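You operate a simulated robot arm through the tools that you are given. There is no shell and no other tool. Be economical: measure what you need, move in short steps, check, and stop when the job is done.

You are at the controls of a simulated two-armed robot. One attempt, no reset.

## Task
Pick up the wooden paddle with one hand, pass it to the other hand and put it on the low board of the tall stock shelf.
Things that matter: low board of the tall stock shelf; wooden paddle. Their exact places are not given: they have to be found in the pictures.

Only the result counts: the job must be done as asked and must still hold three seconds after the hand-in. Knocking over, shifting, dropping, spilling or breaking anything else fails it.

## Robot
Two 7-joint arms with two-finger parallel grippers on one trunk, on a base that drives. Base frame: it is fixed to the floor where the robot stands at the start and does not move with it; the origin is under the middle of the robot, x ahead of it, y to its left, z up; the surface under the hand at the start is at about z = 90. Lengths are in cm, angles in rad, forces in N, time in s.
The left shoulder is at the start at [5, 20.9, 119.6], the right one opposite. With the tool pointing down near the work surface each hand reaches from about 28 to 92 cm from the robot's upright axis, wherever it stands, measured 20 degrees to its own side. Places, roughly: low board of the tall stock shelf [80, 170, 50]. Payload 4.4 kg a hand.
The TCP of each hand is the grasp point between the finger pads, 2.3 cm short of the fingertips. In the tool frame z runs along the fingers and y along their closing line. The gripper opens to 9.4 cm. The fingers are 3.8 cm wide and 1 cm thick; the gripper's body (5.4 by 9.6 cm) begins 3.9 cm behind the TCP.
Orientation is told as [roll, pitch, yaw] about the base's x, y, z axes, in that order, counted from this pose: with the fingers straight down and closing along the base's y, the tool's x points along the base's -x, its y along +y and its z along -z.

## Interface
- The arms move only by the tool step_arm. It takes "left_deltas", "right_deltas" or both (then of equal length, played together; a hand with none holds still); each is one flat list of numbers, 7 for each row, row after row: the turn, a rotation vector about the tool's x, y, z in rad, then the shift along the tool's x, y, z in cm, then the closure, from 0 (fully open) to 1 (shut). In form: [ax, ay, az, tx, ty, tz, fingers, ax, ay, az, tx, ty, tz, fingers, ...]. A call has 1 to 20 rows; each row is the pose to reach, as a shift and turn from the pose commanded when the call began, along the tool's axes at that moment. Each row takes 0.2 s and may step no farther than 5 cm and 0.15 rad from the row before; otherwise, or with a gripper value out of range, the whole call is refused. Where a pose cannot be reached the arm comes as near as it can. A force on the tool above 40 N (or 10 N above the force at the start of the call, whichever is more), or a blocked arm, ends the call early, and 0.2 s more pass. The fingers move at their own pace (about 10.8 cm/s each) and stop on an object; they squeeze with about 39 N. The grip force told is the motor's: it shows also when the fingers shut on nothing. Time passes only in rows, and 0.2 s behind the last, so rows that repeat a pose let the fingers close. The reply holds the time, the measured pose of the TCP, the force on the tool along the base axes, the opening and the grip force, in the units named above and with some noise, with the torque about the TCP (base axes, N m) and any sound that the robot's microphone picked up.
- Cameras (640 x 400 px; columns grow to the right, rows downward): "scene" is now at [15.25, -2.69, 136.92]; the picture's right is [-0.31, -0.95, 0.00], its down [-0.53, 0.17, -0.83] and it looks along [0.79, -0.25, -0.56] (base axes); focal length 279 px, centre (320, 200). "left" rides on the left gripper at [8.6, -1.6, -7.5] in its tool frame; the picture's right is [0.18, 0.98, 0.00], its down [-0.58, 0.11, -0.81] and it looks along [-0.79, 0.15, 0.59] (tool axes); focal length 243 px, centre (320, 200). "right" rides on the right gripper at [8.7, 1.6, -7.4] in its tool frame; the picture's right is [-0.18, 0.98, 0.00], its down [-0.58, -0.11, -0.81] and it looks along [-0.79, -0.15, 0.59] (tool axes); focal length 243 px, centre (320, 200).
- camera(camera): a new picture of that camera. The clock stands still meanwhile.
- move_column(by): slides the trunk up (or, below 0, down) by that many cm; the arms and the scene camera ride with it, the base frame stays. It gives what a move gives, with no picture.
- base_move(legs): drives the robot by 1 to 6 legs, each [ahead, left, turn to the left] in cm, cm and rad, along the robot's own axes; the way and the turn of a leg run together, so that a leg with both is an arc; at most 150 cm and 3.142 rad a leg. The arms and the cameras ride along, it lands a little off, and it stops where it bumps. It gives what a move gives.
- head_to(pan, tilt): turns the head with the scene camera to pan (to the left, within 1.396 rad either way) and tilt (down, from -0.506 to 1.204), counted from straight ahead of the robot. It gives what a move gives.
- pixel_to_xyz(camera, pixels): for up to 12 pixels [column, row] of the newest picture of that camera ("zoom" is the newest enlarged one), the place [x, y, z] in the base frame of the surface seen there, good to about 0.3 cm. The clock stands still meanwhile.
- close_up(camera, box): a new picture of the part [left, top, right, bottom] of that camera's present view, enlarged. The clock stands still meanwhile.
- close_job(): hands the job in; it is judged then, once.

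Go step by step. Measure first, check grasps and placings, and put right what went wrong. The budget is 80 turns and 70 pictures, counting those below and the enlarged ones. Unless the task says otherwise, let go and move clear before handing in, and close with one line.

The tools are called as a command line: name --argument value ..., lists and objects as JSON in quotes. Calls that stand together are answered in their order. step_arm: Moves the arms, as the interface text tells. Its arguments: {"type":"object","properties":{"left_deltas":{"type":"array","items":{"type":"number"}},"right_deltas":{"type":"array","items":{"type":"number"}}},"required":[]} The other tools are called the same way: move_column (by) slides the trunk up or down; base_move (legs) drives the base; head_to (pan, tilt) turns the head that bears the scene camera; camera (camera) takes a picture; pixel_to_xyz (camera, pixels) gives the place of the surface under pixels of a picture; close_up (camera, box) takes an enlarged picture of a part of a camera's view; close_job () hands the job in.

At the start:

```text
clock: 0.0
left_position: [51.08, 2.34, 121.86]
left_orientation: [0.0, -0.003, 0.001]
left_force: [-0.5, 0.5, -0.2]
left_ft_torque: [0.03, 0.02, 0.0]
left_finger_gap: 9.41
left_grip_force: 0.1
right_position: [44.15, -45.83, 117.81]
right_orientation: [-0.001, -0.001, 0.0]
right_force: [0.7, 0.1, -0.5]
right_ft_torque: [0.03, -0.02, 0.01]
right_finger_gap: 9.4
right_grip_force: 0.1
trunk travel left (down, up): [-27.5, 28.8]
robot x, y, heading: [0.28, -0.06, 0.002]
head pan, tilt: [-0.311, 0.588]
```

scene: 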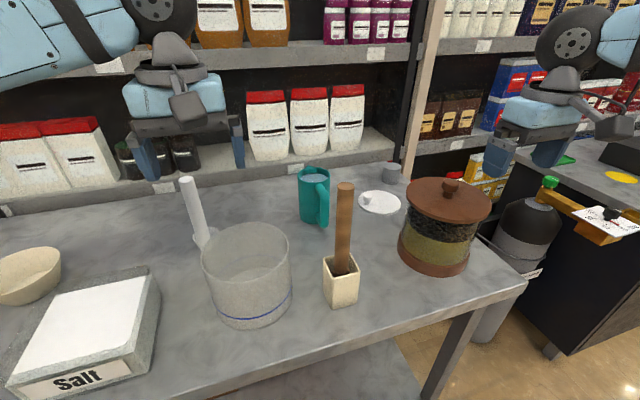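
right: 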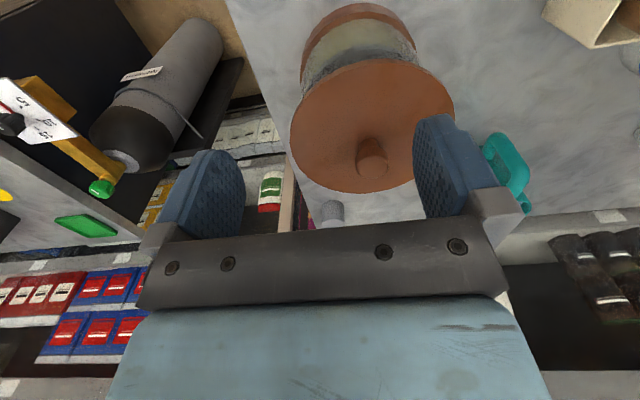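
left: 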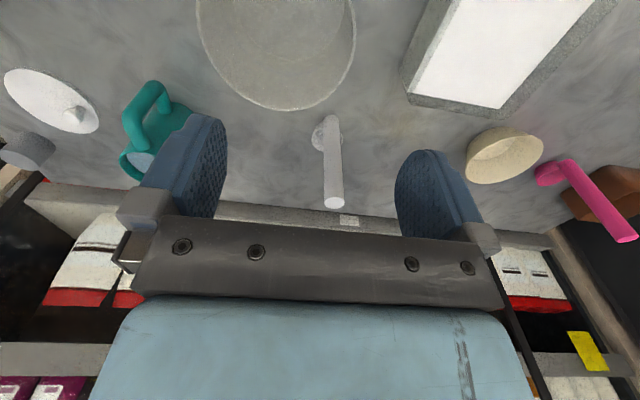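

The wooden paddle seems to be the brown stick standing in the square pot near (342,240) in the scene picture. I take a close-up to check it and measure.

close_up --camera "scene" --box '[260, 160, 420, 320]'

pixel_to_xyz --camera "scene" --pixels '[[345, 185], [344, 200], [343, 230], [341, 262], [325, 262], [358, 268], [336, 305], [354, 300], [330, 285], [314, 185], [250, 290], [450, 188]]'

head_to --pan 1.1 --tilt 0.5

camera --camera "scene"

```text
2.50 times, centred on (340, 240) of scene
```

zoom: 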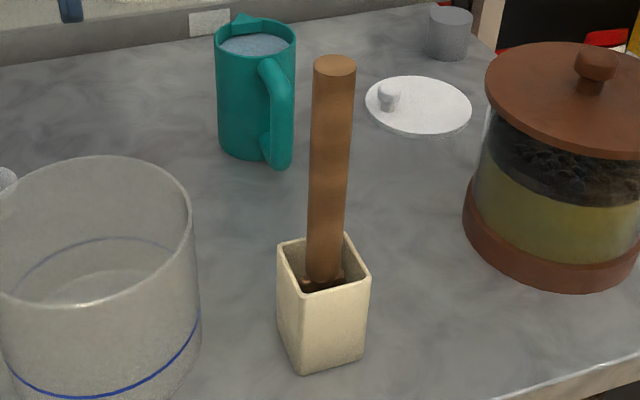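

```text
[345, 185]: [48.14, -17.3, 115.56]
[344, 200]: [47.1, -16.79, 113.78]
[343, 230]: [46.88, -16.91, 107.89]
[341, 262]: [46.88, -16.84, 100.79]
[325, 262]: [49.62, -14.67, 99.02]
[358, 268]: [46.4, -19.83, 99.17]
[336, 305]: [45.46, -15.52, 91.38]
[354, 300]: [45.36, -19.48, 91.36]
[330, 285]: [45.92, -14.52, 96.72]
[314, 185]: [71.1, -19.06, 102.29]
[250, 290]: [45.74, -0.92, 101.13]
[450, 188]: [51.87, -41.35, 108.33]
```

```text
clock: 1.5
left_position: [50.99, 2.4, 121.75]
left_orientation: [-0.002, -0.002, 0.0]
left_force: [-0.5, 0.1, 0.9]
left_ft_torque: [0.01, -0.03, 0.03]
left_finger_gap: 9.42
left_grip_force: 0.0
right_position: [44.0, -45.79, 117.65]
right_orientation: [0.0, 0.0, -0.001]
right_force: [-0.5, 0.3, -0.7]
right_ft_torque: [-0.02, 0.02, -0.01]
right_finger_gap: 9.39
right_grip_force: 0.0
trunk travel left (down, up): [-27.5, 28.8]
robot x, y, heading: [0.06, -0.19, 0.003]
head pan, tilt: [1.1, 0.499]
```

```text
65 pictures are left
```

scene: 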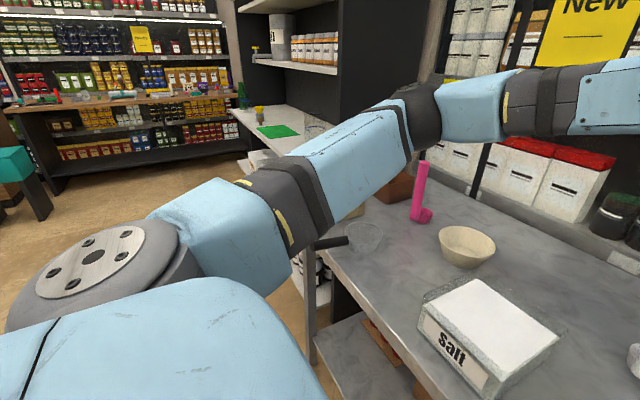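

The tall shelf appears around (280,100) behind the arm; other wood-coloured things show at (397,190) and (385,345). I look closer at both.

close_up --camera "scene" --box '[200, 0, 440, 160]'

close_up --camera "scene" --box '[280, 150, 520, 400]'

pixel_to_xyz --camera "scene" --pixels '[[262, 113], [280, 132], [320, 128], [260, 155], [290, 62], [400, 185], [385, 345], [370, 60], [312, 230], [420, 215], [332, 243]]'

```text
2.50 times, centred on (320, 80) of scene
```

zoom: 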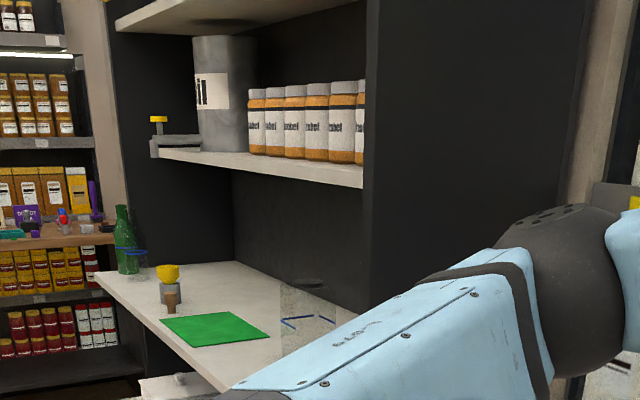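

```text
1.60 times, centred on (400, 275) of scene
```

zoom: 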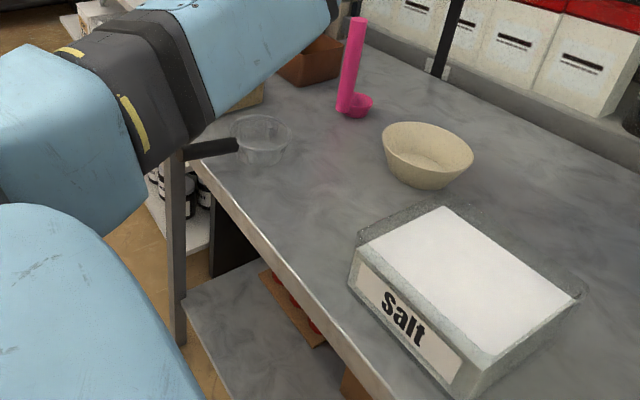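

```text
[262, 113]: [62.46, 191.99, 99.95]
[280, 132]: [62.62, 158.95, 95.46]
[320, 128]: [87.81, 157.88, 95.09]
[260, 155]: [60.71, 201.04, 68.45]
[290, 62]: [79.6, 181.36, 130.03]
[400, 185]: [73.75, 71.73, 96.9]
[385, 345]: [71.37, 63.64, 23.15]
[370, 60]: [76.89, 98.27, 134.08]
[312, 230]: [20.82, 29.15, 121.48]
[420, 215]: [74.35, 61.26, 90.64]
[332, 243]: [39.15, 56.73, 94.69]
```

The stick at about (47,-17), 2.5 cm thick with its top near z 116.5, stands in the square pot (rim z 99), and the shelf has boards at z 95 and 130, with the low one under the z 95 board. I back off a little for elbow room, and raise the right hand while pitching it to point forward-left.

base_move --legs '[[-14, 0, 0]]'

head_to --pan -0.35 --tilt 0.5

camera --camera "scene"

```text
clock: 2.9
left_position: [36.97, 2.45, 121.75]
left_orientation: [0.0, -0.003, 0.003]
left_force: [-0.4, 0.3, 0.9]
left_ft_torque: [0.0, 0.0, 0.03]
left_finger_gap: 9.4
left_grip_force: 0.0
right_position: [30.1, -45.79, 117.74]
right_orientation: [-0.001, 0.0, 0.002]
right_force: [0.1, -0.6, -0.4]
right_ft_torque: [-0.01, -0.03, -0.01]
right_finger_gap: 9.4
right_grip_force: 0.0
trunk travel left (down, up): [-27.5, 28.8]
robot x, y, heading: [-14.17, -0.12, -0.001]
head pan, tilt: [1.1, 0.499]
```

```text
clock: 4.4
left_position: [37.12, 2.31, 121.87]
left_orientation: [0.0, -0.001, 0.0]
left_force: [-0.9, -0.3, -0.2]
left_ft_torque: [0.02, 0.01, -0.02]
left_finger_gap: 9.41
left_grip_force: 0.0
right_position: [30.02, -45.78, 117.83]
right_orientation: [-0.001, 0.0, 0.0]
right_force: [-0.1, 0.3, 0.3]
right_ft_torque: [0.0, 0.0, -0.02]
right_finger_gap: 9.4
right_grip_force: 0.1
trunk travel left (down, up): [-27.5, 28.8]
robot x, y, heading: [-14.07, -0.01, -0.001]
head pan, tilt: [-0.351, 0.499]
```

```text
62 pictures are left
```

scene: 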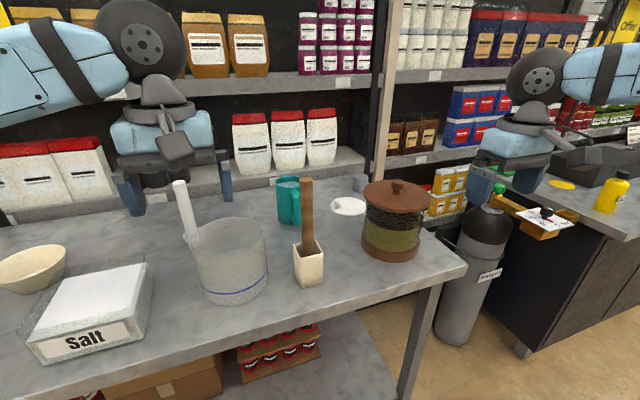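

The paddle now shows at (307,235) and the jar stays clear of my approach line. I turn the right hand to point horizontally forward-left at a stand-off near (32,-33,120).

step_arm --right_deltas '[-0.051, -0.1235, -0.051, -0.17, 1.07, -0.18, 0, -0.1025, -0.247, -0.1025, -0.33, 2.13, -0.37, 0, -0.154, -0.3705, -0.154, -0.5, 3.2, -0.55, 0, -0.205, -0.494, -0.205, -0.67, 4.27, -0.73, 0, -0.256, -0.6175, -0.256, -0.83, 5.33, -0.92, 0, -0.3075, -0.741, -0.3075, -1, 6.4, -1.1, 0, -0.359, -0.8645, -0.359, -1.17, 7.47, -1.28, 0, -0.41, -0.988, -0.41, -1.33, 8.53, -1.47, 0, -0.461, -1.1115, -0.461, -1.5, 9.6, -1.65, 0, -0.5125, -1.235, -0.5125, -1.67, 10.67, -1.83, 0, -0.564, -1.3585, -0.564, -1.83, 11.73, -2.02, 0, -0.615, -1.482, -0.615, -2, 12.8, -2.2, 0]'

camera --camera "scene"

camera --camera "right"

```text
clock: 7.0
left_position: [37.14, 2.46, 121.79]
left_orientation: [0.0, -0.002, 0.003]
left_force: [0.2, 0.0, -0.7]
left_ft_torque: [0.01, -0.02, 0.0]
left_finger_gap: 9.39
left_grip_force: 0.1
right_position: [32.14, -32.84, 120.02]
right_orientation: [-2.676, -1.567, -2.816]
right_force: [-0.3, -0.5, 0.7]
right_ft_torque: [0.0, 0.01, 0.0]
right_finger_gap: 9.41
right_grip_force: 0.0
trunk travel left (down, up): [-27.5, 28.8]
robot x, y, heading: [-13.88, -0.24, -0.004]
head pan, tilt: [-0.351, 0.499]
```

```text
61 pictures are left
```

scene: 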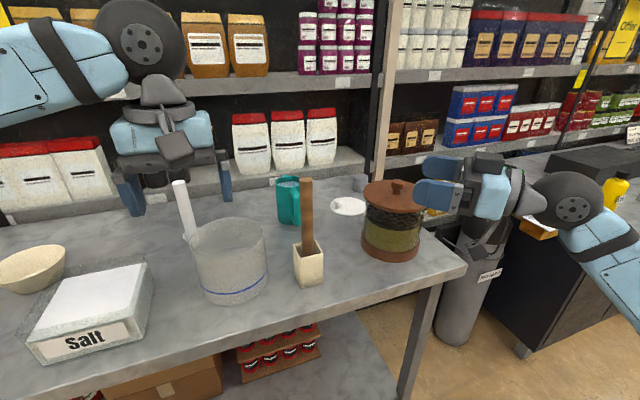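

```text
60 pictures are left
```

right: 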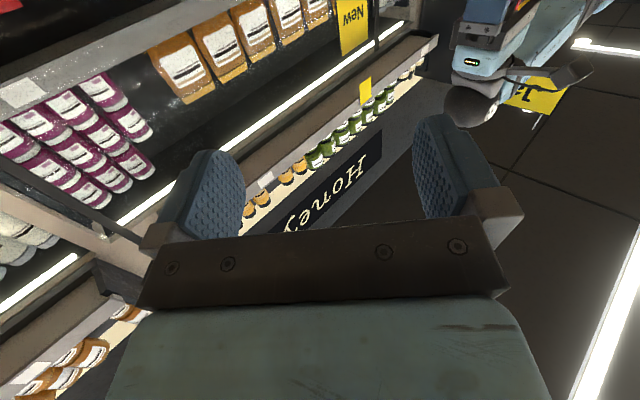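

The right hand reached the stand-off; its fingers show at (440,195) pointing forward-left. I measure the stick again from this viewpoint.

close_up --camera "scene" --box '[257, 160, 357, 300]'

pixel_to_xyz --camera "scene" --pixels '[[306, 179], [306, 184], [306, 195], [306, 205], [306, 215], [306, 230], [302, 195], [310, 195], [398, 183], [180, 185], [460, 187], [430, 205]]'

```text
2.86 times, centred on (307, 230) of scene
```

zoom: 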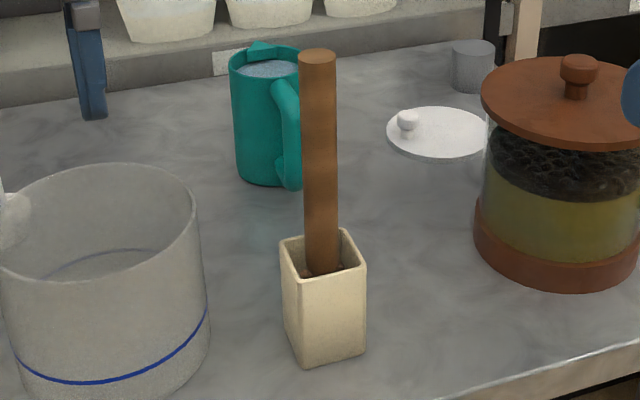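

```text
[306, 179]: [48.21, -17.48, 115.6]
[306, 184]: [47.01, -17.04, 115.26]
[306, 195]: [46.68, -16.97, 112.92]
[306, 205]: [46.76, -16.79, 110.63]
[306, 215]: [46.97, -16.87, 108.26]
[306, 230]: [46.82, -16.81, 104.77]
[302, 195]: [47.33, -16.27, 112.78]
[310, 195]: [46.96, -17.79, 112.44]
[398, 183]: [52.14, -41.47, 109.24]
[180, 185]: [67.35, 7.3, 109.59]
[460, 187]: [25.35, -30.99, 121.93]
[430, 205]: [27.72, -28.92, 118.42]
```

The stick is vertical with its axis at about (48,-17.3) and its top at z 115.6. I go down to z 112.3 and advance 22 cm along the fingers with the gripper open.

step_arm --right_deltas '[0, 0, 0, 3.85, -0.1, 0, 0, 0, 0, 0, 7.7, -0.2, 0, 0, 0, 0, 0, 7.7, -0.2, 4, 0, 0, 0, 0, 7.7, -0.2, 8, 0, 0, 0, 0, 7.7, -0.2, 12, 0, 0, 0, 0, 7.7, -0.2, 15, 0, 0, 0, 0, 7.7, -0.2, 18, 0, 0, 0, 0, 7.7, -0.2, 20, 0, 0, 0, 0, 7.7, -0.2, 22, 0]'

close_up --camera "scene" --box '[257, 140, 417, 300]'

```text
clock: 9.0
left_position: [37.06, 2.53, 121.85]
left_orientation: [0.001, -0.001, 0.002]
left_force: [1.0, -1.1, -0.6]
left_ft_torque: [-0.01, 0.03, -0.01]
left_finger_gap: 9.41
left_grip_force: 0.0
right_position: [47.89, -17.44, 112.3]
right_orientation: [-0.71, -1.568, 1.499]
right_force: [0.1, -0.1, 0.0]
right_ft_torque: [-0.04, -0.03, 0.0]
right_finger_gap: 9.4
right_grip_force: 0.1
trunk travel left (down, up): [-27.5, 28.8]
robot x, y, heading: [-14.13, -0.31, -0.001]
head pan, tilt: [-0.351, 0.499]
```

```text
2.50 times, centred on (337, 220) of scene
```

zoom: 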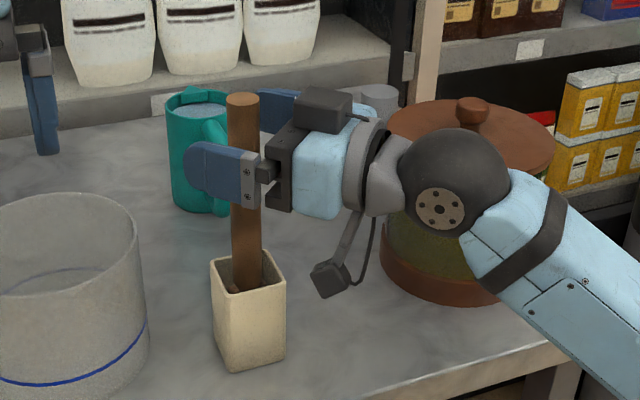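

The stick stands between the two fingers at (243,170) in the close-up. I close on it and hold.

step_arm --right_deltas '[0, 0, 0, 0, 0, 0, 0.4, 0, 0, 0, 0, 0, 0, 0.7, 0, 0, 0, 0, 0, 0, 1, 0, 0, 0, 0, 0, 0, 1, 0, 0, 0, 0, 0, 0, 1]'

```text
clock: 10.2
left_position: [37.03, 2.37, 121.77]
left_orientation: [0.001, -0.002, 0.003]
left_force: [0.1, 0.0, 0.5]
left_ft_torque: [0.0, -0.02, 0.01]
left_finger_gap: 9.41
left_grip_force: 0.1
right_position: [47.71, -17.61, 112.32]
right_orientation: [-1.145, -1.571, 1.935]
right_force: [-0.3, 0.2, -0.3]
right_ft_torque: [0.0, 0.03, -0.01]
right_finger_gap: 2.48
right_grip_force: 39.2
trunk travel left (down, up): [-27.5, 28.8]
robot x, y, heading: [-13.75, 0.06, 0.001]
head pan, tilt: [-0.351, 0.499]
```

The fingers hold a 2.48 cm handle with 39 N. I lift straight up 14 cm, slowly.

step_arm --right_deltas '[0, 0, 0, -1, 0, 0, 1, 0, 0, 0, -2, 0, 0, 1, 0, 0, 0, -3.5, 0, 0, 1, 0, 0, 0, -5, 0, 0, 1, 0, 0, 0, -6.5, 0, 0, 1, 0, 0, 0, -8, 0, 0, 1, 0, 0, 0, -9.5, 0, 0, 1, 0, 0, 0, -11, 0, 0, 1, 0, 0, 0, -12.5, 0, 0, 1, 0, 0, 0, -14, 0, 0, 1]'

camera --camera "scene"

```text
clock: 12.4
left_position: [37.11, 2.55, 121.75]
left_orientation: [-0.001, 0.001, 0.002]
left_force: [-0.4, 1.4, 0.8]
left_ft_torque: [0.04, 0.0, 0.0]
left_finger_gap: 9.38
left_grip_force: 0.0
right_position: [47.79, -17.56, 126.32]
right_orientation: [-0.881, -1.57, 1.671]
right_force: [-0.3, -0.1, -0.8]
right_ft_torque: [0.02, 0.01, 0.01]
right_finger_gap: 2.48
right_grip_force: 38.5
trunk travel left (down, up): [-27.5, 28.8]
robot x, y, heading: [-13.86, 0.04, 0.002]
head pan, tilt: [-0.351, 0.499]
```

```text
57 pictures are left
```

scene: 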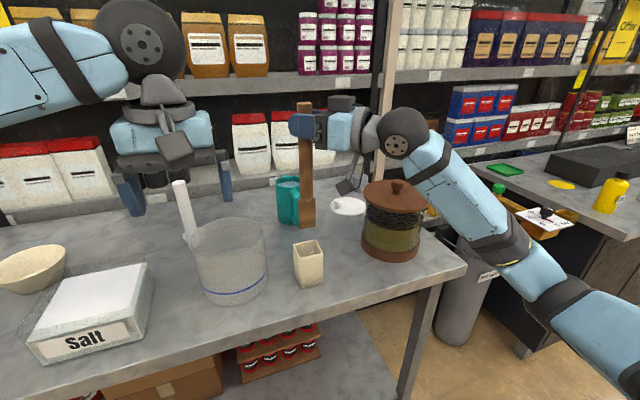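

It is the paddle: a flat blade shows at (307,212) below the handle. I roll the right hand 90° so the paddle lies horizontal with the blade forward-right, while the left hand rises, yaws -45° and pitches 30°.

step_arm --right_deltas '[0, 0, -0.1428, -0.6, 0.5, 0, 1, 0, 0, -0.2856, -1.2, 1.5, 0.1, 1, 0, 0, -0.4284, -1.8, 3, 0.2, 1, 0, 0, -0.5712, -2.4, 4.5, 0.35, 1, 0, 0, -0.714, -3, 6, 0.5, 1, 0, 0, -0.8568, -3.5, 7.5, 0.6, 1, 0, 0, -0.9996, -4, 9, 0.75, 1, 0, 0, -1.1424, -4, 10.5, 0.9, 1, 0, 0, -1.2852, -4, 12, 1, 1, 0, 0, -1.428, -4, 13.5, 1.1, 1, 0, 0, -1.5708, -4, 15, 1.25, 1]' --left_deltas '[0.0187, -0.0451, 0.0697, 0.4, 1.5, -2, 0, 0.0374, -0.0902, 0.1394, 0.8, 3, -4, 0, 0.056, -0.1353, 0.2092, 1.2, 4.5, -6, 0, 0.0747, -0.1804, 0.2789, 1.6, 6, -8, 0, 0.0934, -0.2255, 0.3486, 2, 7.5, -10, 0, 0.1121, -0.2706, 0.4183, 2.4, 9, -12, 0, 0.1308, -0.3157, 0.488, 2.8, 10.3, -13.5, 0, 0.1495, -0.3608, 0.5577, 3.2, 11.5, -15, 0, 0.1681, -0.4059, 0.6275, 3.6, 12.5, -16.5, 0, 0.1868, -0.451, 0.6972, 4, 13.5, -17.5, 0, 0.2055, -0.4961, 0.7669, 4, 14, -18, 0]'

head_to --pan -0.25 --tilt 0.4

camera --camera "scene"

camera --camera "left"

```text
clock: 14.8
left_position: [32.97, 16.59, 139.78]
left_orientation: [-0.001, -0.527, -0.785]
left_force: [-0.7, 0.4, -0.2]
left_ft_torque: [-0.01, -0.01, -0.02]
left_finger_gap: 9.42
left_grip_force: 0.0
right_position: [38.0, -5.87, 130.25]
right_orientation: [-1.569, 0.004, 2.357]
right_force: [0.7, -0.5, 0.2]
right_ft_torque: [0.06, 0.07, 0.0]
right_finger_gap: 2.46
right_grip_force: 38.5
trunk travel left (down, up): [-27.5, 28.8]
robot x, y, heading: [-14.15, -0.17, 0.004]
head pan, tilt: [-0.351, 0.499]
```

```text
clock: 15.5
left_position: [32.92, 16.31, 139.71]
left_orientation: [0.001, -0.524, -0.784]
left_force: [0.0, -0.4, -0.2]
left_ft_torque: [0.03, -0.01, 0.01]
left_finger_gap: 9.39
left_grip_force: 0.0
right_position: [38.08, -6.04, 130.25]
right_orientation: [-1.571, 0.0, 2.359]
right_force: [-0.3, -0.4, 0.0]
right_ft_torque: [0.04, 0.07, 0.01]
right_finger_gap: 2.46
right_grip_force: 39.0
trunk travel left (down, up): [-27.5, 28.8]
robot x, y, heading: [-14.51, 0.07, -0.002]
head pan, tilt: [-0.25, 0.4]
```

```text
56 pictures are left
```

scene: 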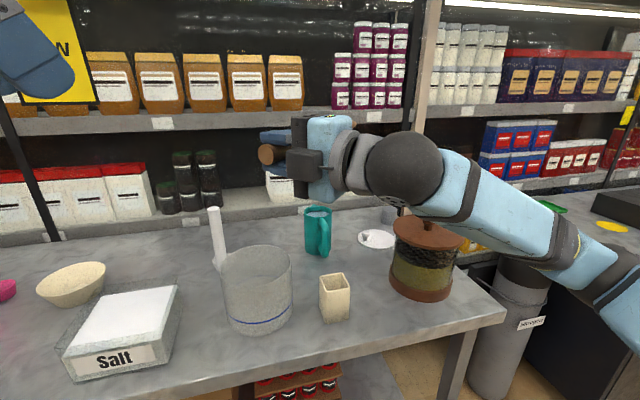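

```text
55 pictures are left
```

left: 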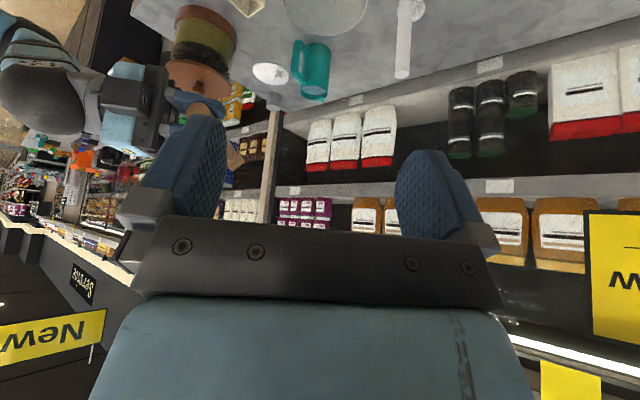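

Pose is good, but from this side the left hand's wrist camera would come too near the right hand. I swing the paddle the other way (roll +180°) so that the blade points back-left, and the left hand can then take it leaning from its own side.

step_arm --right_deltas '[0, 0, 0.1, 1, -0.4, 0, 1, 0, 0, 0.25, 2, -0.8, 0, 1, 0, 0, 0.4, 3.2, -1.2, 0, 1, 0, 0, 0.55, 4.4, -1.6, 0, 1, 0, 0, 0.7, 5.6, -2, 0, 1, 0, 0, 0.85, 6.8, -2.4, -0.2, 1, 0, 0, 1.0, 8, -2.8, -0.4, 1, 0, 0, 1.15, 9.2, -3, -0.6, 1, 0, 0, 1.3, 10, -3, -0.7, 1, 0, 0, 1.45, 10.6, -3, -0.7, 1, 0, 0, 1.6, 10.6, -3, -0.7, 1, 0, 0, 1.75, 10.6, -3, -0.7, 1, 0, 0, 1.9, 10.6, -3, -0.7, 1, 0, 0, 2.05, 10.6, -3, -0.7, 1, 0, 0, 2.2, 10.6, -3, -0.7, 1, 0, 0, 2.35, 10.6, -3, -0.7, 1, 0, 0, 2.5, 10.6, -3, -0.7, 1, 0, 0, 2.65, 10.6, -3, -0.7, 1, 0, 0, 2.8, 10.6, -3, -0.7, 1, 0, 0, 2.95, 10.6, -3, -0.7, 1]'

camera --camera "scene"

```text
clock: 19.7
left_position: [32.99, 16.41, 139.75]
left_orientation: [0.0, -0.524, -0.784]
left_force: [-0.1, 0.0, 0.0]
left_ft_torque: [0.03, 0.0, 0.0]
left_finger_gap: 9.41
left_grip_force: 0.0
right_position: [45.01, -13.97, 133.17]
right_orientation: [1.571, -0.19, -0.786]
right_force: [0.0, -0.8, -0.1]
right_ft_torque: [-0.07, -0.04, -0.01]
right_finger_gap: 2.45
right_grip_force: 39.0
trunk travel left (down, up): [-27.5, 28.8]
robot x, y, heading: [-14.23, -0.06, -0.002]
head pan, tilt: [-0.25, 0.4]
```

```text
54 pictures are left
```

scene: 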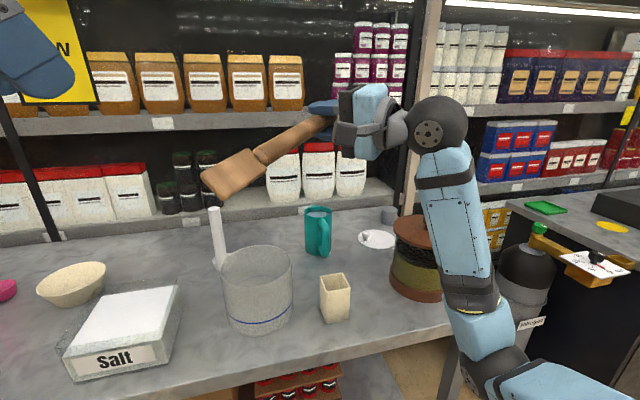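

The paddle now shows from (340,120) to the blade at (235,175), blade back-left. I finish the roll by 0.19 and measure along it.

step_arm --right_deltas '[0, 0, 0.1, 0, 0, 0, 1, 0, 0, 0.19, 0, 0, 0, 1]'

close_up --camera "scene" --box '[180, 70, 380, 210]'

```text
clock: 20.3
left_position: [33.01, 16.38, 139.77]
left_orientation: [0.0, -0.527, -0.783]
left_force: [0.2, -0.2, 0.4]
left_ft_torque: [0.0, -0.02, -0.01]
left_finger_gap: 9.42
left_grip_force: 0.0
right_position: [44.96, -13.9, 133.26]
right_orientation: [1.57, -0.001, -0.784]
right_force: [0.1, -0.2, -0.5]
right_ft_torque: [-0.08, -0.05, 0.0]
right_finger_gap: 2.47
right_grip_force: 39.3
trunk travel left (down, up): [-27.5, 28.8]
robot x, y, heading: [-14.09, -0.17, -0.004]
head pan, tilt: [-0.25, 0.4]
```

```text
2.86 times, centred on (280, 140) of scene
```

zoom: 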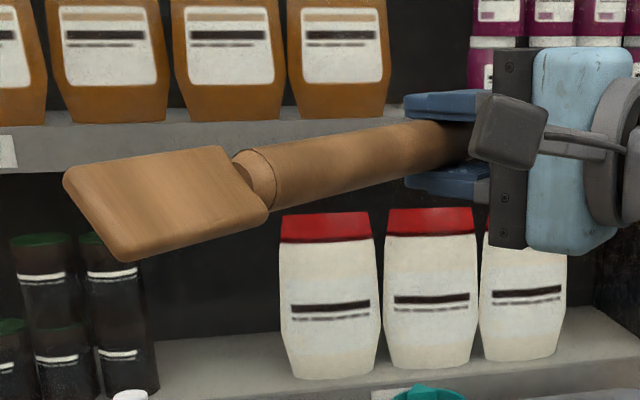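

pixel_to_xyz --camera "zoom" --pixels '[[75, 180], [125, 255], [225, 155], [262, 205], [165, 210], [258, 182], [300, 170], [340, 165], [380, 150], [420, 145]]'

```text
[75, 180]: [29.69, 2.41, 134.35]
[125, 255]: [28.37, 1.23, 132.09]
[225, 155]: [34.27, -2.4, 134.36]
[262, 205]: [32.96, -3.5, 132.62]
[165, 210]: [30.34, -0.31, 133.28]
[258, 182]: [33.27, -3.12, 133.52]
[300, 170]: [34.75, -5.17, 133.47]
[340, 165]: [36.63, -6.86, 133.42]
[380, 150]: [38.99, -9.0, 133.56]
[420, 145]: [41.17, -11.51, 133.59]
```

The handle is free between about 2 and 14.5 cm from the right hand's TCP, along (-0.71, 0.71) at z 133.4. I move the left hand to a hover 12 cm back from a grip 11 cm along it, reducing its lean to 20° for camera clearance.

step_arm --left_deltas '[0, 0.03, 0, -2.5, -2.1, 0, 0, 0, 0.06, 0, -5, -4.3, 0.4, 0, 0, 0.09, 0, -7.6, -6.5, 0.9, 0, 0, 0.12, 0, -10.1, -8.6, 1.5, 0, 0, 0.15, 0, -12.7, -10.8, 2, 0, 0, 0.1745, 0, -15.2, -12.94, 2.58, 0]'

camera --camera "left"

camera --camera "scene"

```text
clock: 21.7
left_position: [34.0, -3.34, 145.15]
left_orientation: [0.003, -0.349, -0.784]
left_force: [-0.2, -0.5, -0.5]
left_ft_torque: [0.02, 0.0, 0.02]
left_finger_gap: 9.42
left_grip_force: 0.1
right_position: [44.9, -14.13, 133.26]
right_orientation: [1.573, 0.001, -0.784]
right_force: [0.4, -0.1, -0.6]
right_ft_torque: [-0.03, -0.04, 0.03]
right_finger_gap: 2.47
right_grip_force: 39.2
trunk travel left (down, up): [-27.5, 28.8]
robot x, y, heading: [-14.0, -0.03, 0.0]
head pan, tilt: [-0.25, 0.4]
```

```text
52 pictures are left
```

left: 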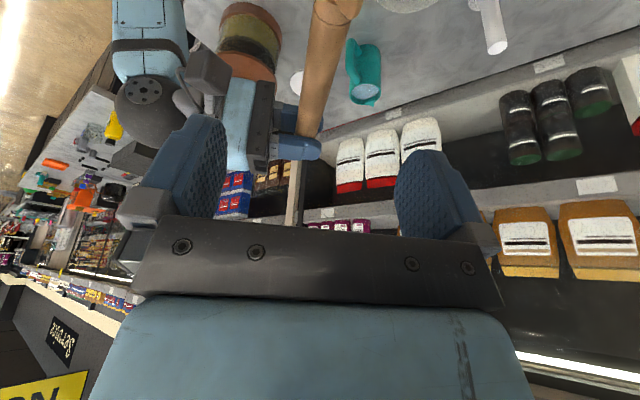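

```text
51 pictures are left
```

scene: 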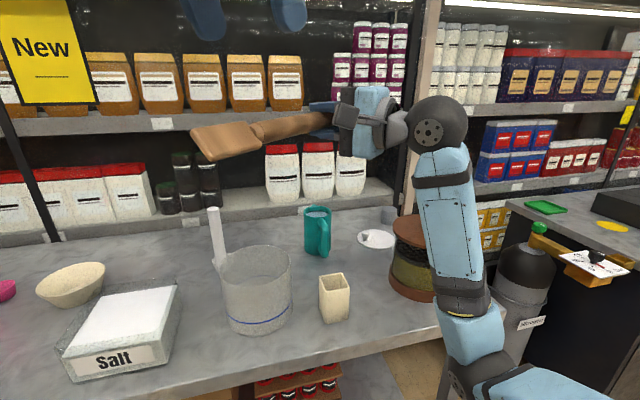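

The handle at (320,70) in the left picture runs between the open left fingers. I advance 8.5 cm along the fingers and check.

step_arm --left_deltas '[0, 0, 0, 0, 0.1, 3, 0, 0, 0, 0, 0, 0.2, 6, 0, 0, 0, 0, 0, 0.2, 8.5, 0]'

camera --camera "left"

close_up --camera "scene" --box '[160, 0, 440, 200]'

```text
clock: 22.5
left_position: [36.36, -4.92, 137.06]
left_orientation: [0.0, -0.351, -0.784]
left_force: [-0.1, -0.6, -0.4]
left_ft_torque: [0.01, 0.03, -0.01]
left_finger_gap: 9.42
left_grip_force: 0.1
right_position: [45.12, -14.1, 133.27]
right_orientation: [1.571, -0.002, -0.783]
right_force: [-0.8, -0.6, -0.5]
right_ft_torque: [-0.07, -0.07, 0.03]
right_finger_gap: 2.48
right_grip_force: 39.1
trunk travel left (down, up): [-27.5, 28.8]
robot x, y, heading: [-13.7, -0.22, -0.001]
head pan, tilt: [-0.25, 0.4]
```

```text
50 pictures are left
```

left: 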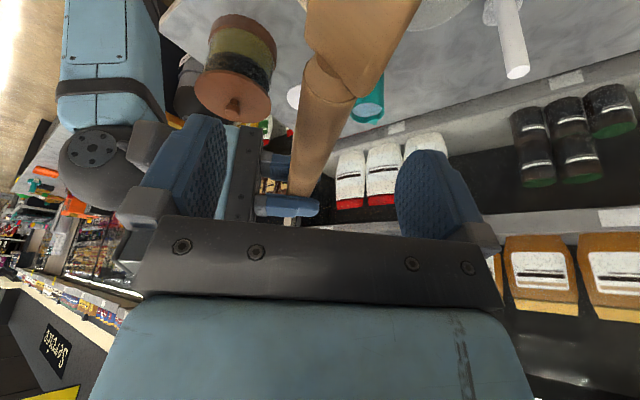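

```text
2.00 times, centred on (300, 100) of scene
```

zoom: 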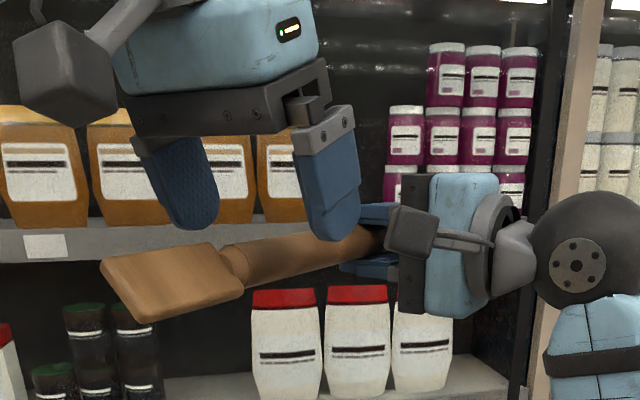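

The left near finger, if wide open, could touch the right wrist camera (410,235 in the close-up). So I first narrow the left gripper to about 5 cm, then advance the last 3.3 cm.

step_arm --left_deltas '[0, 0, 0, 0, 0, 0, 0.45, 0, 0, 0, 0, 0, 0, 0.45, 0, 0, 0, 0, -0.1, 1.5, 0.45, 0, 0, 0, 0, -0.2, 3.3, 0.45]'

camera --camera "left"

close_up --camera "scene" --box '[160, 0, 440, 200]'

```text
clock: 23.5
left_position: [36.91, -5.8, 134.07]
left_orientation: [0.0, -0.349, -0.785]
left_force: [-0.2, -0.4, 0.2]
left_ft_torque: [-0.01, 0.01, -0.01]
left_finger_gap: 5.16
left_grip_force: 0.1
right_position: [44.98, -13.96, 133.32]
right_orientation: [1.571, -0.002, -0.784]
right_force: [0.6, 0.8, -1.2]
right_ft_torque: [-0.02, -0.01, -0.01]
right_finger_gap: 2.46
right_grip_force: 39.0
trunk travel left (down, up): [-27.5, 28.8]
robot x, y, heading: [-14.31, 0.1, -0.0]
head pan, tilt: [-0.25, 0.4]
```

```text
48 pictures are left
```

left: 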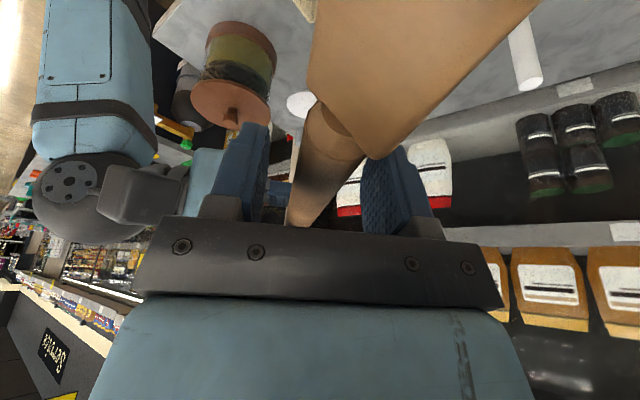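

```text
2.00 times, centred on (300, 100) of scene
```

zoom: 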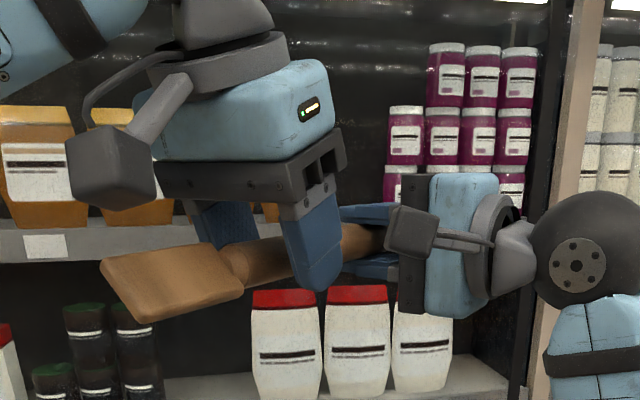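

The handle sits between the left fingers at (320,190), and both wrist cameras are clear. I close the left hand, with the right still holding.

step_arm --left_deltas '[0, 0, 0, 0, 0, 0, 0.6, 0, 0, 0, 0, 0, 0, 0.75, 0, 0, 0, 0, 0, 0, 1, 0, 0, 0, 0, 0, 0, 1, 0, 0, 0, 0, 0, 0, 1]'

```text
clock: 24.7
left_position: [36.86, -5.83, 133.88]
left_orientation: [0.001, -0.351, -0.783]
left_force: [4.3, 5.4, 0.1]
left_ft_torque: [0.09, -0.04, 0.11]
left_finger_gap: 2.51
left_grip_force: 38.8
right_position: [45.01, -14.01, 133.35]
right_orientation: [1.573, -0.002, -0.783]
right_force: [-4.1, -5.2, -1.1]
right_ft_torque: [-0.1, -0.05, 0.66]
right_finger_gap: 2.45
right_grip_force: 39.2
trunk travel left (down, up): [-27.5, 28.8]
robot x, y, heading: [-14.08, -0.31, 0.003]
head pan, tilt: [-0.25, 0.4]
```

The left hand holds the handle (gap 2.51, 39 N). I open the right hand and draw it back along its fingers 16 cm.

step_arm --right_deltas '[0, 0, 0, 0, 0, 0, 0.6, 0, 0, 0, 0, 0, 0, 0.4, 0, 0, 0, 0, 0, 0, 0.4, 0, 0, 0, 0, 0, -3, 0.4, 0, 0, 0, 0, 0, -7, 0.4, 0, 0, 0, 0, 0, -11, 0.4, 0, 0, 0, 0, 0, -16, 0.4]'

camera --camera "scene"

```text
clock: 26.3
left_position: [36.8, -5.89, 134.13]
left_orientation: [0.004, -0.351, -0.786]
left_force: [-0.2, -1.0, 0.2]
left_ft_torque: [0.0, 0.01, -0.02]
left_finger_gap: 2.51
left_grip_force: 39.3
right_position: [33.64, -25.35, 133.25]
right_orientation: [1.572, -0.003, -0.782]
right_force: [0.6, -0.4, 0.2]
right_ft_torque: [0.0, 0.04, -0.03]
right_finger_gap: 5.65
right_grip_force: 0.1
trunk travel left (down, up): [-27.5, 28.8]
robot x, y, heading: [-13.67, 0.02, 0.001]
head pan, tilt: [-0.25, 0.4]
```

```text
46 pictures are left
```

scene: 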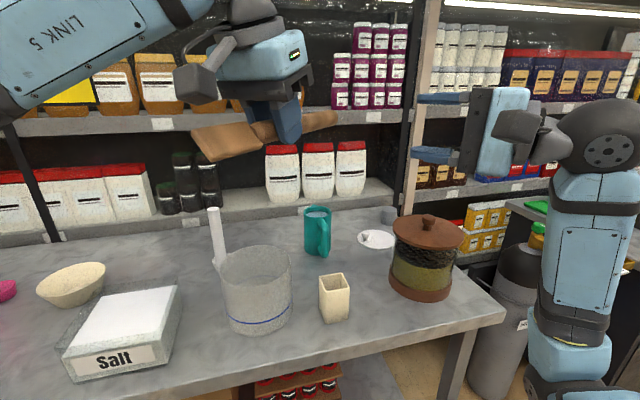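

The paddle is in the left hand alone and the right hand is clear at (490,135). I back away from the table and look to the left for the way to the shelf.

base_move --legs '[[-28, 0, 0]]'

head_to --pan 1.0 --tilt 0.6

camera --camera "scene"

```text
clock: 28.3
left_position: [9.09, -5.86, 134.05]
left_orientation: [0.001, -0.351, -0.783]
left_force: [0.1, -0.5, 0.4]
left_ft_torque: [0.01, 0.0, 0.01]
left_finger_gap: 2.53
left_grip_force: 38.9
right_position: [5.87, -25.26, 133.34]
right_orientation: [1.571, -0.001, -0.784]
right_force: [-0.2, 0.2, 0.6]
right_ft_torque: [0.02, -0.04, 0.01]
right_finger_gap: 5.64
right_grip_force: 0.1
trunk travel left (down, up): [-27.5, 28.8]
robot x, y, heading: [-42.14, 0.37, -0.002]
head pan, tilt: [-0.25, 0.4]
```

```text
clock: 29.7
left_position: [9.01, -5.78, 133.95]
left_orientation: [0.001, -0.35, -0.782]
left_force: [0.3, -0.2, 0.5]
left_ft_torque: [-0.01, 0.01, 0.01]
left_finger_gap: 2.52
left_grip_force: 38.6
right_position: [5.93, -25.28, 133.25]
right_orientation: [1.571, -0.004, -0.784]
right_force: [-0.5, -0.3, -0.1]
right_ft_torque: [0.01, 0.01, 0.01]
right_finger_gap: 5.63
right_grip_force: 0.1
trunk travel left (down, up): [-27.5, 28.8]
robot x, y, heading: [-41.95, -0.04, -0.003]
head pan, tilt: [1.0, 0.6]
```

```text
45 pictures are left
```

scene: 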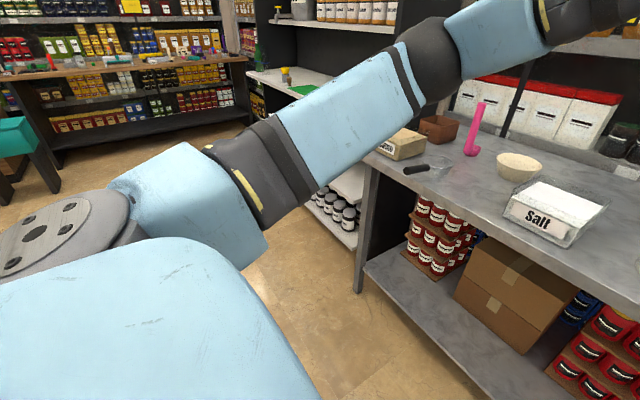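

The floor between here and the shelf looks free, and jars show on a low board at (335,210). I measure these and the table leg.

pixel_to_xyz --camera "scene" --pixels '[[335, 225], [345, 195], [350, 178], [325, 195], [358, 290], [300, 280], [280, 90], [335, 110], [20, 175], [50, 190], [340, 240]]'

base_move --legs '[[0, 100, 0]]'

head_to --pan 0.3 --tilt 0.5

camera --camera "scene"

```text
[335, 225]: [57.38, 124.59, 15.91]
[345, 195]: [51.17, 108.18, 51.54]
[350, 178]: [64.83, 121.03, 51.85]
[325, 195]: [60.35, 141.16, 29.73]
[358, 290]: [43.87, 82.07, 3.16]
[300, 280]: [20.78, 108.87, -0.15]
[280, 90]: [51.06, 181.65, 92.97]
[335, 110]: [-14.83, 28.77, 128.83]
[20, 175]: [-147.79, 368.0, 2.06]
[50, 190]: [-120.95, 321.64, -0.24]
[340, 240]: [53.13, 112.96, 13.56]
```

```text
clock: 38.8
left_position: [9.05, 94.75, 133.96]
left_orientation: [0.0, -0.351, -0.785]
left_force: [0.7, 0.4, -0.1]
left_ft_torque: [0.01, 0.02, 0.02]
left_finger_gap: 2.49
left_grip_force: 38.9
right_position: [5.84, 75.12, 133.32]
right_orientation: [1.571, 0.0, -0.784]
right_force: [-0.3, 0.5, 0.1]
right_ft_torque: [0.03, 0.02, -0.01]
right_finger_gap: 5.63
right_grip_force: 0.0
trunk travel left (down, up): [-27.5, 28.8]
robot x, y, heading: [-41.68, 100.86, 0.002]
head pan, tilt: [1.0, 0.6]
```

```text
clock: 39.9
left_position: [9.1, 94.66, 134.01]
left_orientation: [0.002, -0.35, -0.785]
left_force: [-0.1, 0.4, 0.9]
left_ft_torque: [0.02, -0.02, 0.01]
left_finger_gap: 2.5
left_grip_force: 39.6
right_position: [5.88, 75.26, 133.22]
right_orientation: [1.572, -0.002, -0.784]
right_force: [0.0, 0.4, -0.5]
right_ft_torque: [0.0, 0.0, 0.0]
right_finger_gap: 5.66
right_grip_force: 0.0
trunk travel left (down, up): [-27.5, 28.8]
robot x, y, heading: [-41.92, 100.86, -0.003]
head pan, tilt: [0.3, 0.499]
```

```text
44 pictures are left
```

scene: 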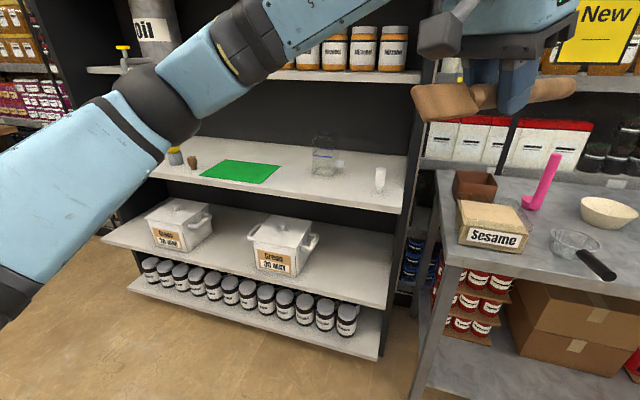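

The low board at z≈50 shows with two white tubs at (180,225) and (283,243); free places are around (345,260) and at (230,245). I measure the board, the tubs and the board above.

pixel_to_xyz --camera "scene" --pixels '[[345, 240], [345, 265], [340, 285], [385, 275], [388, 300], [315, 240], [300, 270], [228, 215], [225, 250], [213, 225], [400, 205], [300, 180]]'

pixel_to_xyz --camera "scene" --pixels '[[320, 165], [380, 180], [255, 263], [250, 235], [345, 320], [240, 195], [180, 180], [360, 212], [110, 240], [335, 220], [280, 222], [405, 235]]'

close_up --camera "scene" --box '[130, 130, 430, 360]'

```text
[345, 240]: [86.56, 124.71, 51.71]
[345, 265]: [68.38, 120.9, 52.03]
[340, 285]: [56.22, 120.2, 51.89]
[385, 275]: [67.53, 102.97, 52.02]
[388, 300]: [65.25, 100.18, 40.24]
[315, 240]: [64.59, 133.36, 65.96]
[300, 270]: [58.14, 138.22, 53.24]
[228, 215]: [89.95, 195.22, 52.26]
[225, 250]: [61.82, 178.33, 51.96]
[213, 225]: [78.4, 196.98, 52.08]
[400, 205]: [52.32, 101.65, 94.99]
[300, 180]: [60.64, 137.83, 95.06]
```

```text
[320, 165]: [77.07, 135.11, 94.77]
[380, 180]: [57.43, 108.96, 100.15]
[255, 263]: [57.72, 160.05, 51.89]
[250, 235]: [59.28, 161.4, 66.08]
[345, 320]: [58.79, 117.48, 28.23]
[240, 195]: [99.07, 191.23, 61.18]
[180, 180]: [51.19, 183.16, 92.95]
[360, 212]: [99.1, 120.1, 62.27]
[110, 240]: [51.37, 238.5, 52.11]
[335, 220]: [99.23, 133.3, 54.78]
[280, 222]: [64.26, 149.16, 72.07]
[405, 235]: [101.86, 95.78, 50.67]
```

```text
1.74 times, centred on (280, 245) of scene
```

zoom: 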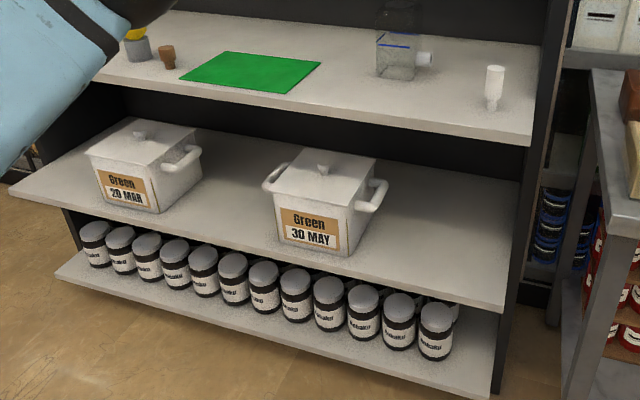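

The low board is at z 52 and spans x 51–99 and y 101–238. Its right bay, y 103–131, is free, and the board above is at z 95. I turn the left hand to face straight ahead (paddle along x) and tuck the right hand up and back.

step_arm --left_deltas '[-0.0224, 0, -0.0615, 1.5, 1.5, -0.55, 1, -0.0448, 0, -0.123, 3, 3, -1.1, 1, -0.0671, 0, -0.1845, 4.5, 4.5, -1.65, 1, -0.0895, 0, -0.246, 6, 6, -2.2, 1, -0.1119, 0, -0.3075, 7.5, 7.5, -2.75, 1, -0.1343, 0, -0.369, 9, 9, -3.3, 1, -0.1566, 0, -0.4305, 10.5, 10.4, -3.85, 1, -0.179, 0, -0.492, 12, 11.9, -4.4, 1, -0.2014, 0, -0.5535, 13.6, 13.4, -4.95, 1, -0.2238, 0, -0.615, 15.1, 14.9, -5.5, 1, -0.2461, 0, -0.6765, 16.6, 16.4, -6.05, 1, -0.2685, 0, -0.738, 18.1, 17.9, -6.6, 1]' --right_deltas '[0.1235, 0.0512, -0.0512, -0.03, 0.4, -1.9, 0.4, 0.2471, 0.1023, -0.1023, -0.07, 0.8, -3.8, 0.4, 0.3706, 0.1535, -0.1535, -0.1, 1.2, -5.7, 0.4, 0.4942, 0.2047, -0.2047, -0.13, 1.6, -7.6, 0.4, 0.6177, 0.2558, -0.2558, -0.17, 2, -9.5, 0.4, 0.7413, 0.307, -0.307, -0.2, 2.4, -11.4, 0.4, 0.8648, 0.3582, -0.3582, -0.23, 2.8, -13.3, 0.4, 0.9883, 0.4093, -0.4093, -0.27, 3.2, -15.2, 0.4, 1.1119, 0.4605, -0.4605, -0.3, 3.6, -17.1, 0.4, 1.2354, 0.5117, -0.5117, -0.33, 4, -19, 0.4, 1.359, 0.5628, -0.5628, -0.37, 4.4, -20.9, 0.4, 1.4825, 0.614, -0.614, -0.4, 4.7, -22.8, 0.4]'

camera --camera "scene"

```text
clock: 42.7
left_position: [7.85, 120.87, 134.1]
left_orientation: [-0.001, -0.352, 0.004]
left_force: [-0.3, -0.8, 0.1]
left_ft_torque: [0.03, 0.01, -0.01]
left_finger_gap: 2.52
left_grip_force: 39.1
right_position: [-5.68, 59.82, 129.94]
right_orientation: [0.004, 0.247, 0.012]
right_force: [0.2, -0.1, 0.1]
right_ft_torque: [0.0, 0.03, -0.03]
right_finger_gap: 5.66
right_grip_force: 0.0
right hand out of reach, approached as far as the arm can: row 12
trunk travel left (down, up): [-27.5, 28.8]
robot x, y, heading: [-42.06, 100.38, -0.002]
head pan, tilt: [0.3, 0.499]
stopped in row 12 (right hand): the arm was blocked; the commanded pose is now the measured one
```

```text
42 pictures are left
```

scene: 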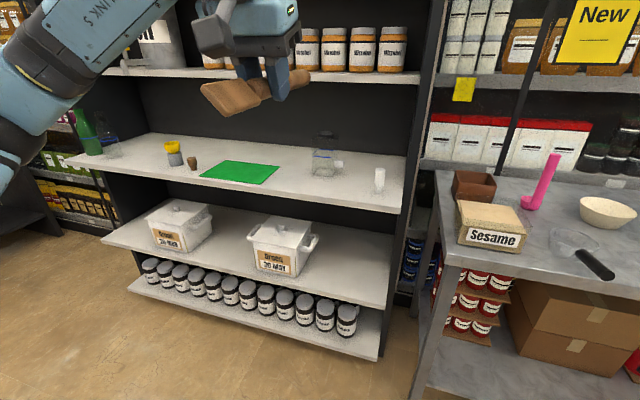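

The left hand points ahead with the paddle along x; the right is tucked but stopped short at a joint limit (z 130). I raise the right hand 6 cm more, then lower the trunk fully.

step_arm --right_deltas '[0, 0, 0, 0.5, 0, -2, 0.4, 0, 0, 0, 1, 0, -4, 0.4, 0, 0, 0, 1.5, 0, -6, 0.4]'

move_column --by -27.4

```text
clock: 43.5
left_position: [8.07, 121.33, 134.03]
left_orientation: [-0.002, -0.351, 0.003]
left_force: [0.1, 0.1, 0.3]
left_ft_torque: [-0.02, -0.06, 0.02]
left_finger_gap: 2.49
left_grip_force: 39.2
right_position: [-5.46, 60.11, 136.2]
right_orientation: [0.001, 0.249, 0.011]
right_force: [-0.7, 0.3, -0.1]
right_ft_torque: [-0.04, -0.01, 0.0]
right_finger_gap: 5.63
right_grip_force: 0.1
trunk travel left (down, up): [-27.5, 28.8]
robot x, y, heading: [-42.25, 100.93, 0.002]
head pan, tilt: [0.3, 0.499]
```

```text
clock: 46.3
left_position: [8.07, 121.19, 106.57]
left_orientation: [-0.001, -0.351, 0.003]
left_force: [0.5, -0.1, 0.6]
left_ft_torque: [0.01, 0.02, 0.02]
left_finger_gap: 2.48
left_grip_force: 38.7
right_position: [-5.19, 59.97, 108.86]
right_orientation: [0.004, 0.248, 0.011]
right_force: [0.1, -0.6, -0.1]
right_ft_torque: [-0.03, -0.02, 0.01]
right_finger_gap: 5.61
right_grip_force: 0.1
trunk travel left (down, up): [-0.1, 56.2]
robot x, y, heading: [-41.53, 100.61, -0.0]
head pan, tilt: [0.3, 0.499]
```

The trunk is down, with the left hand at z 106.6. I lower the left hand outside the shelf to about z 62, 12 cm farther ahead.

step_arm --left_deltas '[0, 0, 0, 0.35, 0, 3.9, 1, 0, 0, 0, 0.7, 0, 7.8, 1, 0, 0, 0, 1, 0, 11.6, 1, 0, 0, 0, 1.4, 0, 15.5, 1, 0, 0, 0, 1.7, 0, 19.3, 1, 0, 0, 0, 2, 0, 23.2, 1, 0, 0, 0, 2.4, 0, 27.1, 1, 0, 0, 0, 2.7, 0, 30.9, 1, 0, 0, 0, 3, 0, 34.8, 1, 0, 0, 0, 3.4, 0, 38.7, 1, 0, 0, 0, 3.7, 0, 42.5, 1, 0, 0, 0, 4.1, 0, 46.4, 1]'

head_to --pan 0.3 --tilt 0.4

camera --camera "scene"

camera --camera "left"

```text
clock: 48.9
left_position: [20.09, 121.03, 61.71]
left_orientation: [-0.002, -0.351, 0.002]
left_force: [0.2, -0.5, 0.0]
left_ft_torque: [-0.04, 0.01, -0.02]
left_finger_gap: 2.51
left_grip_force: 39.4
right_position: [-5.28, 59.99, 108.75]
right_orientation: [0.004, 0.248, 0.01]
right_force: [-0.6, 1.2, 0.4]
right_ft_torque: [-0.03, -0.01, -0.01]
right_finger_gap: 5.63
right_grip_force: 0.1
trunk travel left (down, up): [-0.1, 56.2]
robot x, y, heading: [-42.04, 100.32, 0.001]
head pan, tilt: [0.3, 0.499]
```

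```text
clock: 49.5
left_position: [20.15, 120.92, 61.67]
left_orientation: [-0.001, -0.351, 0.004]
left_force: [-0.3, -0.2, 0.1]
left_ft_torque: [0.0, 0.0, -0.02]
left_finger_gap: 2.5
left_grip_force: 39.3
right_position: [-5.3, 60.1, 108.8]
right_orientation: [0.002, 0.247, 0.01]
right_force: [0.1, -0.4, 0.3]
right_ft_torque: [0.02, -0.02, -0.03]
right_finger_gap: 5.63
right_grip_force: 0.1
trunk travel left (down, up): [-0.1, 56.2]
robot x, y, heading: [-41.86, 100.27, 0.003]
head pan, tilt: [0.3, 0.4]
```

```text
41 pictures are left
```

scene: 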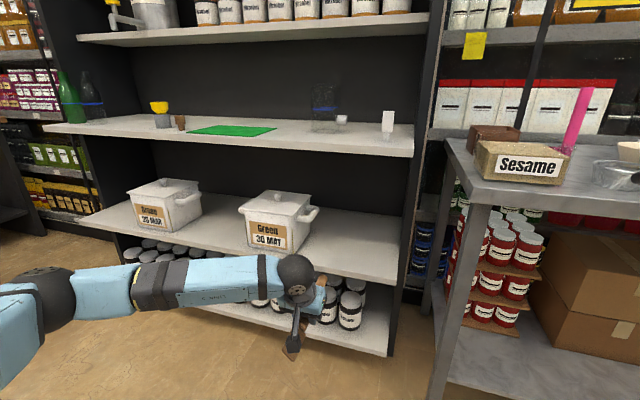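

```text
40 pictures are left
```

left: 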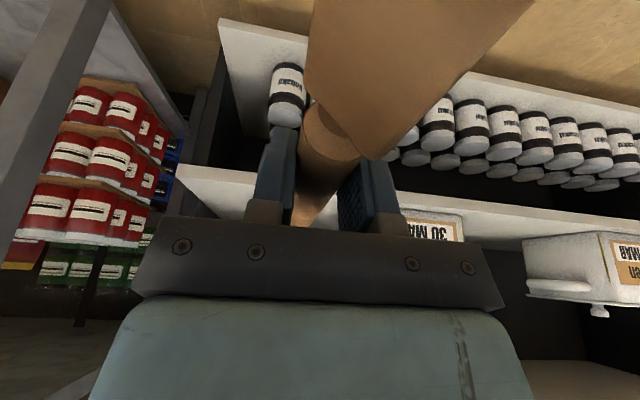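

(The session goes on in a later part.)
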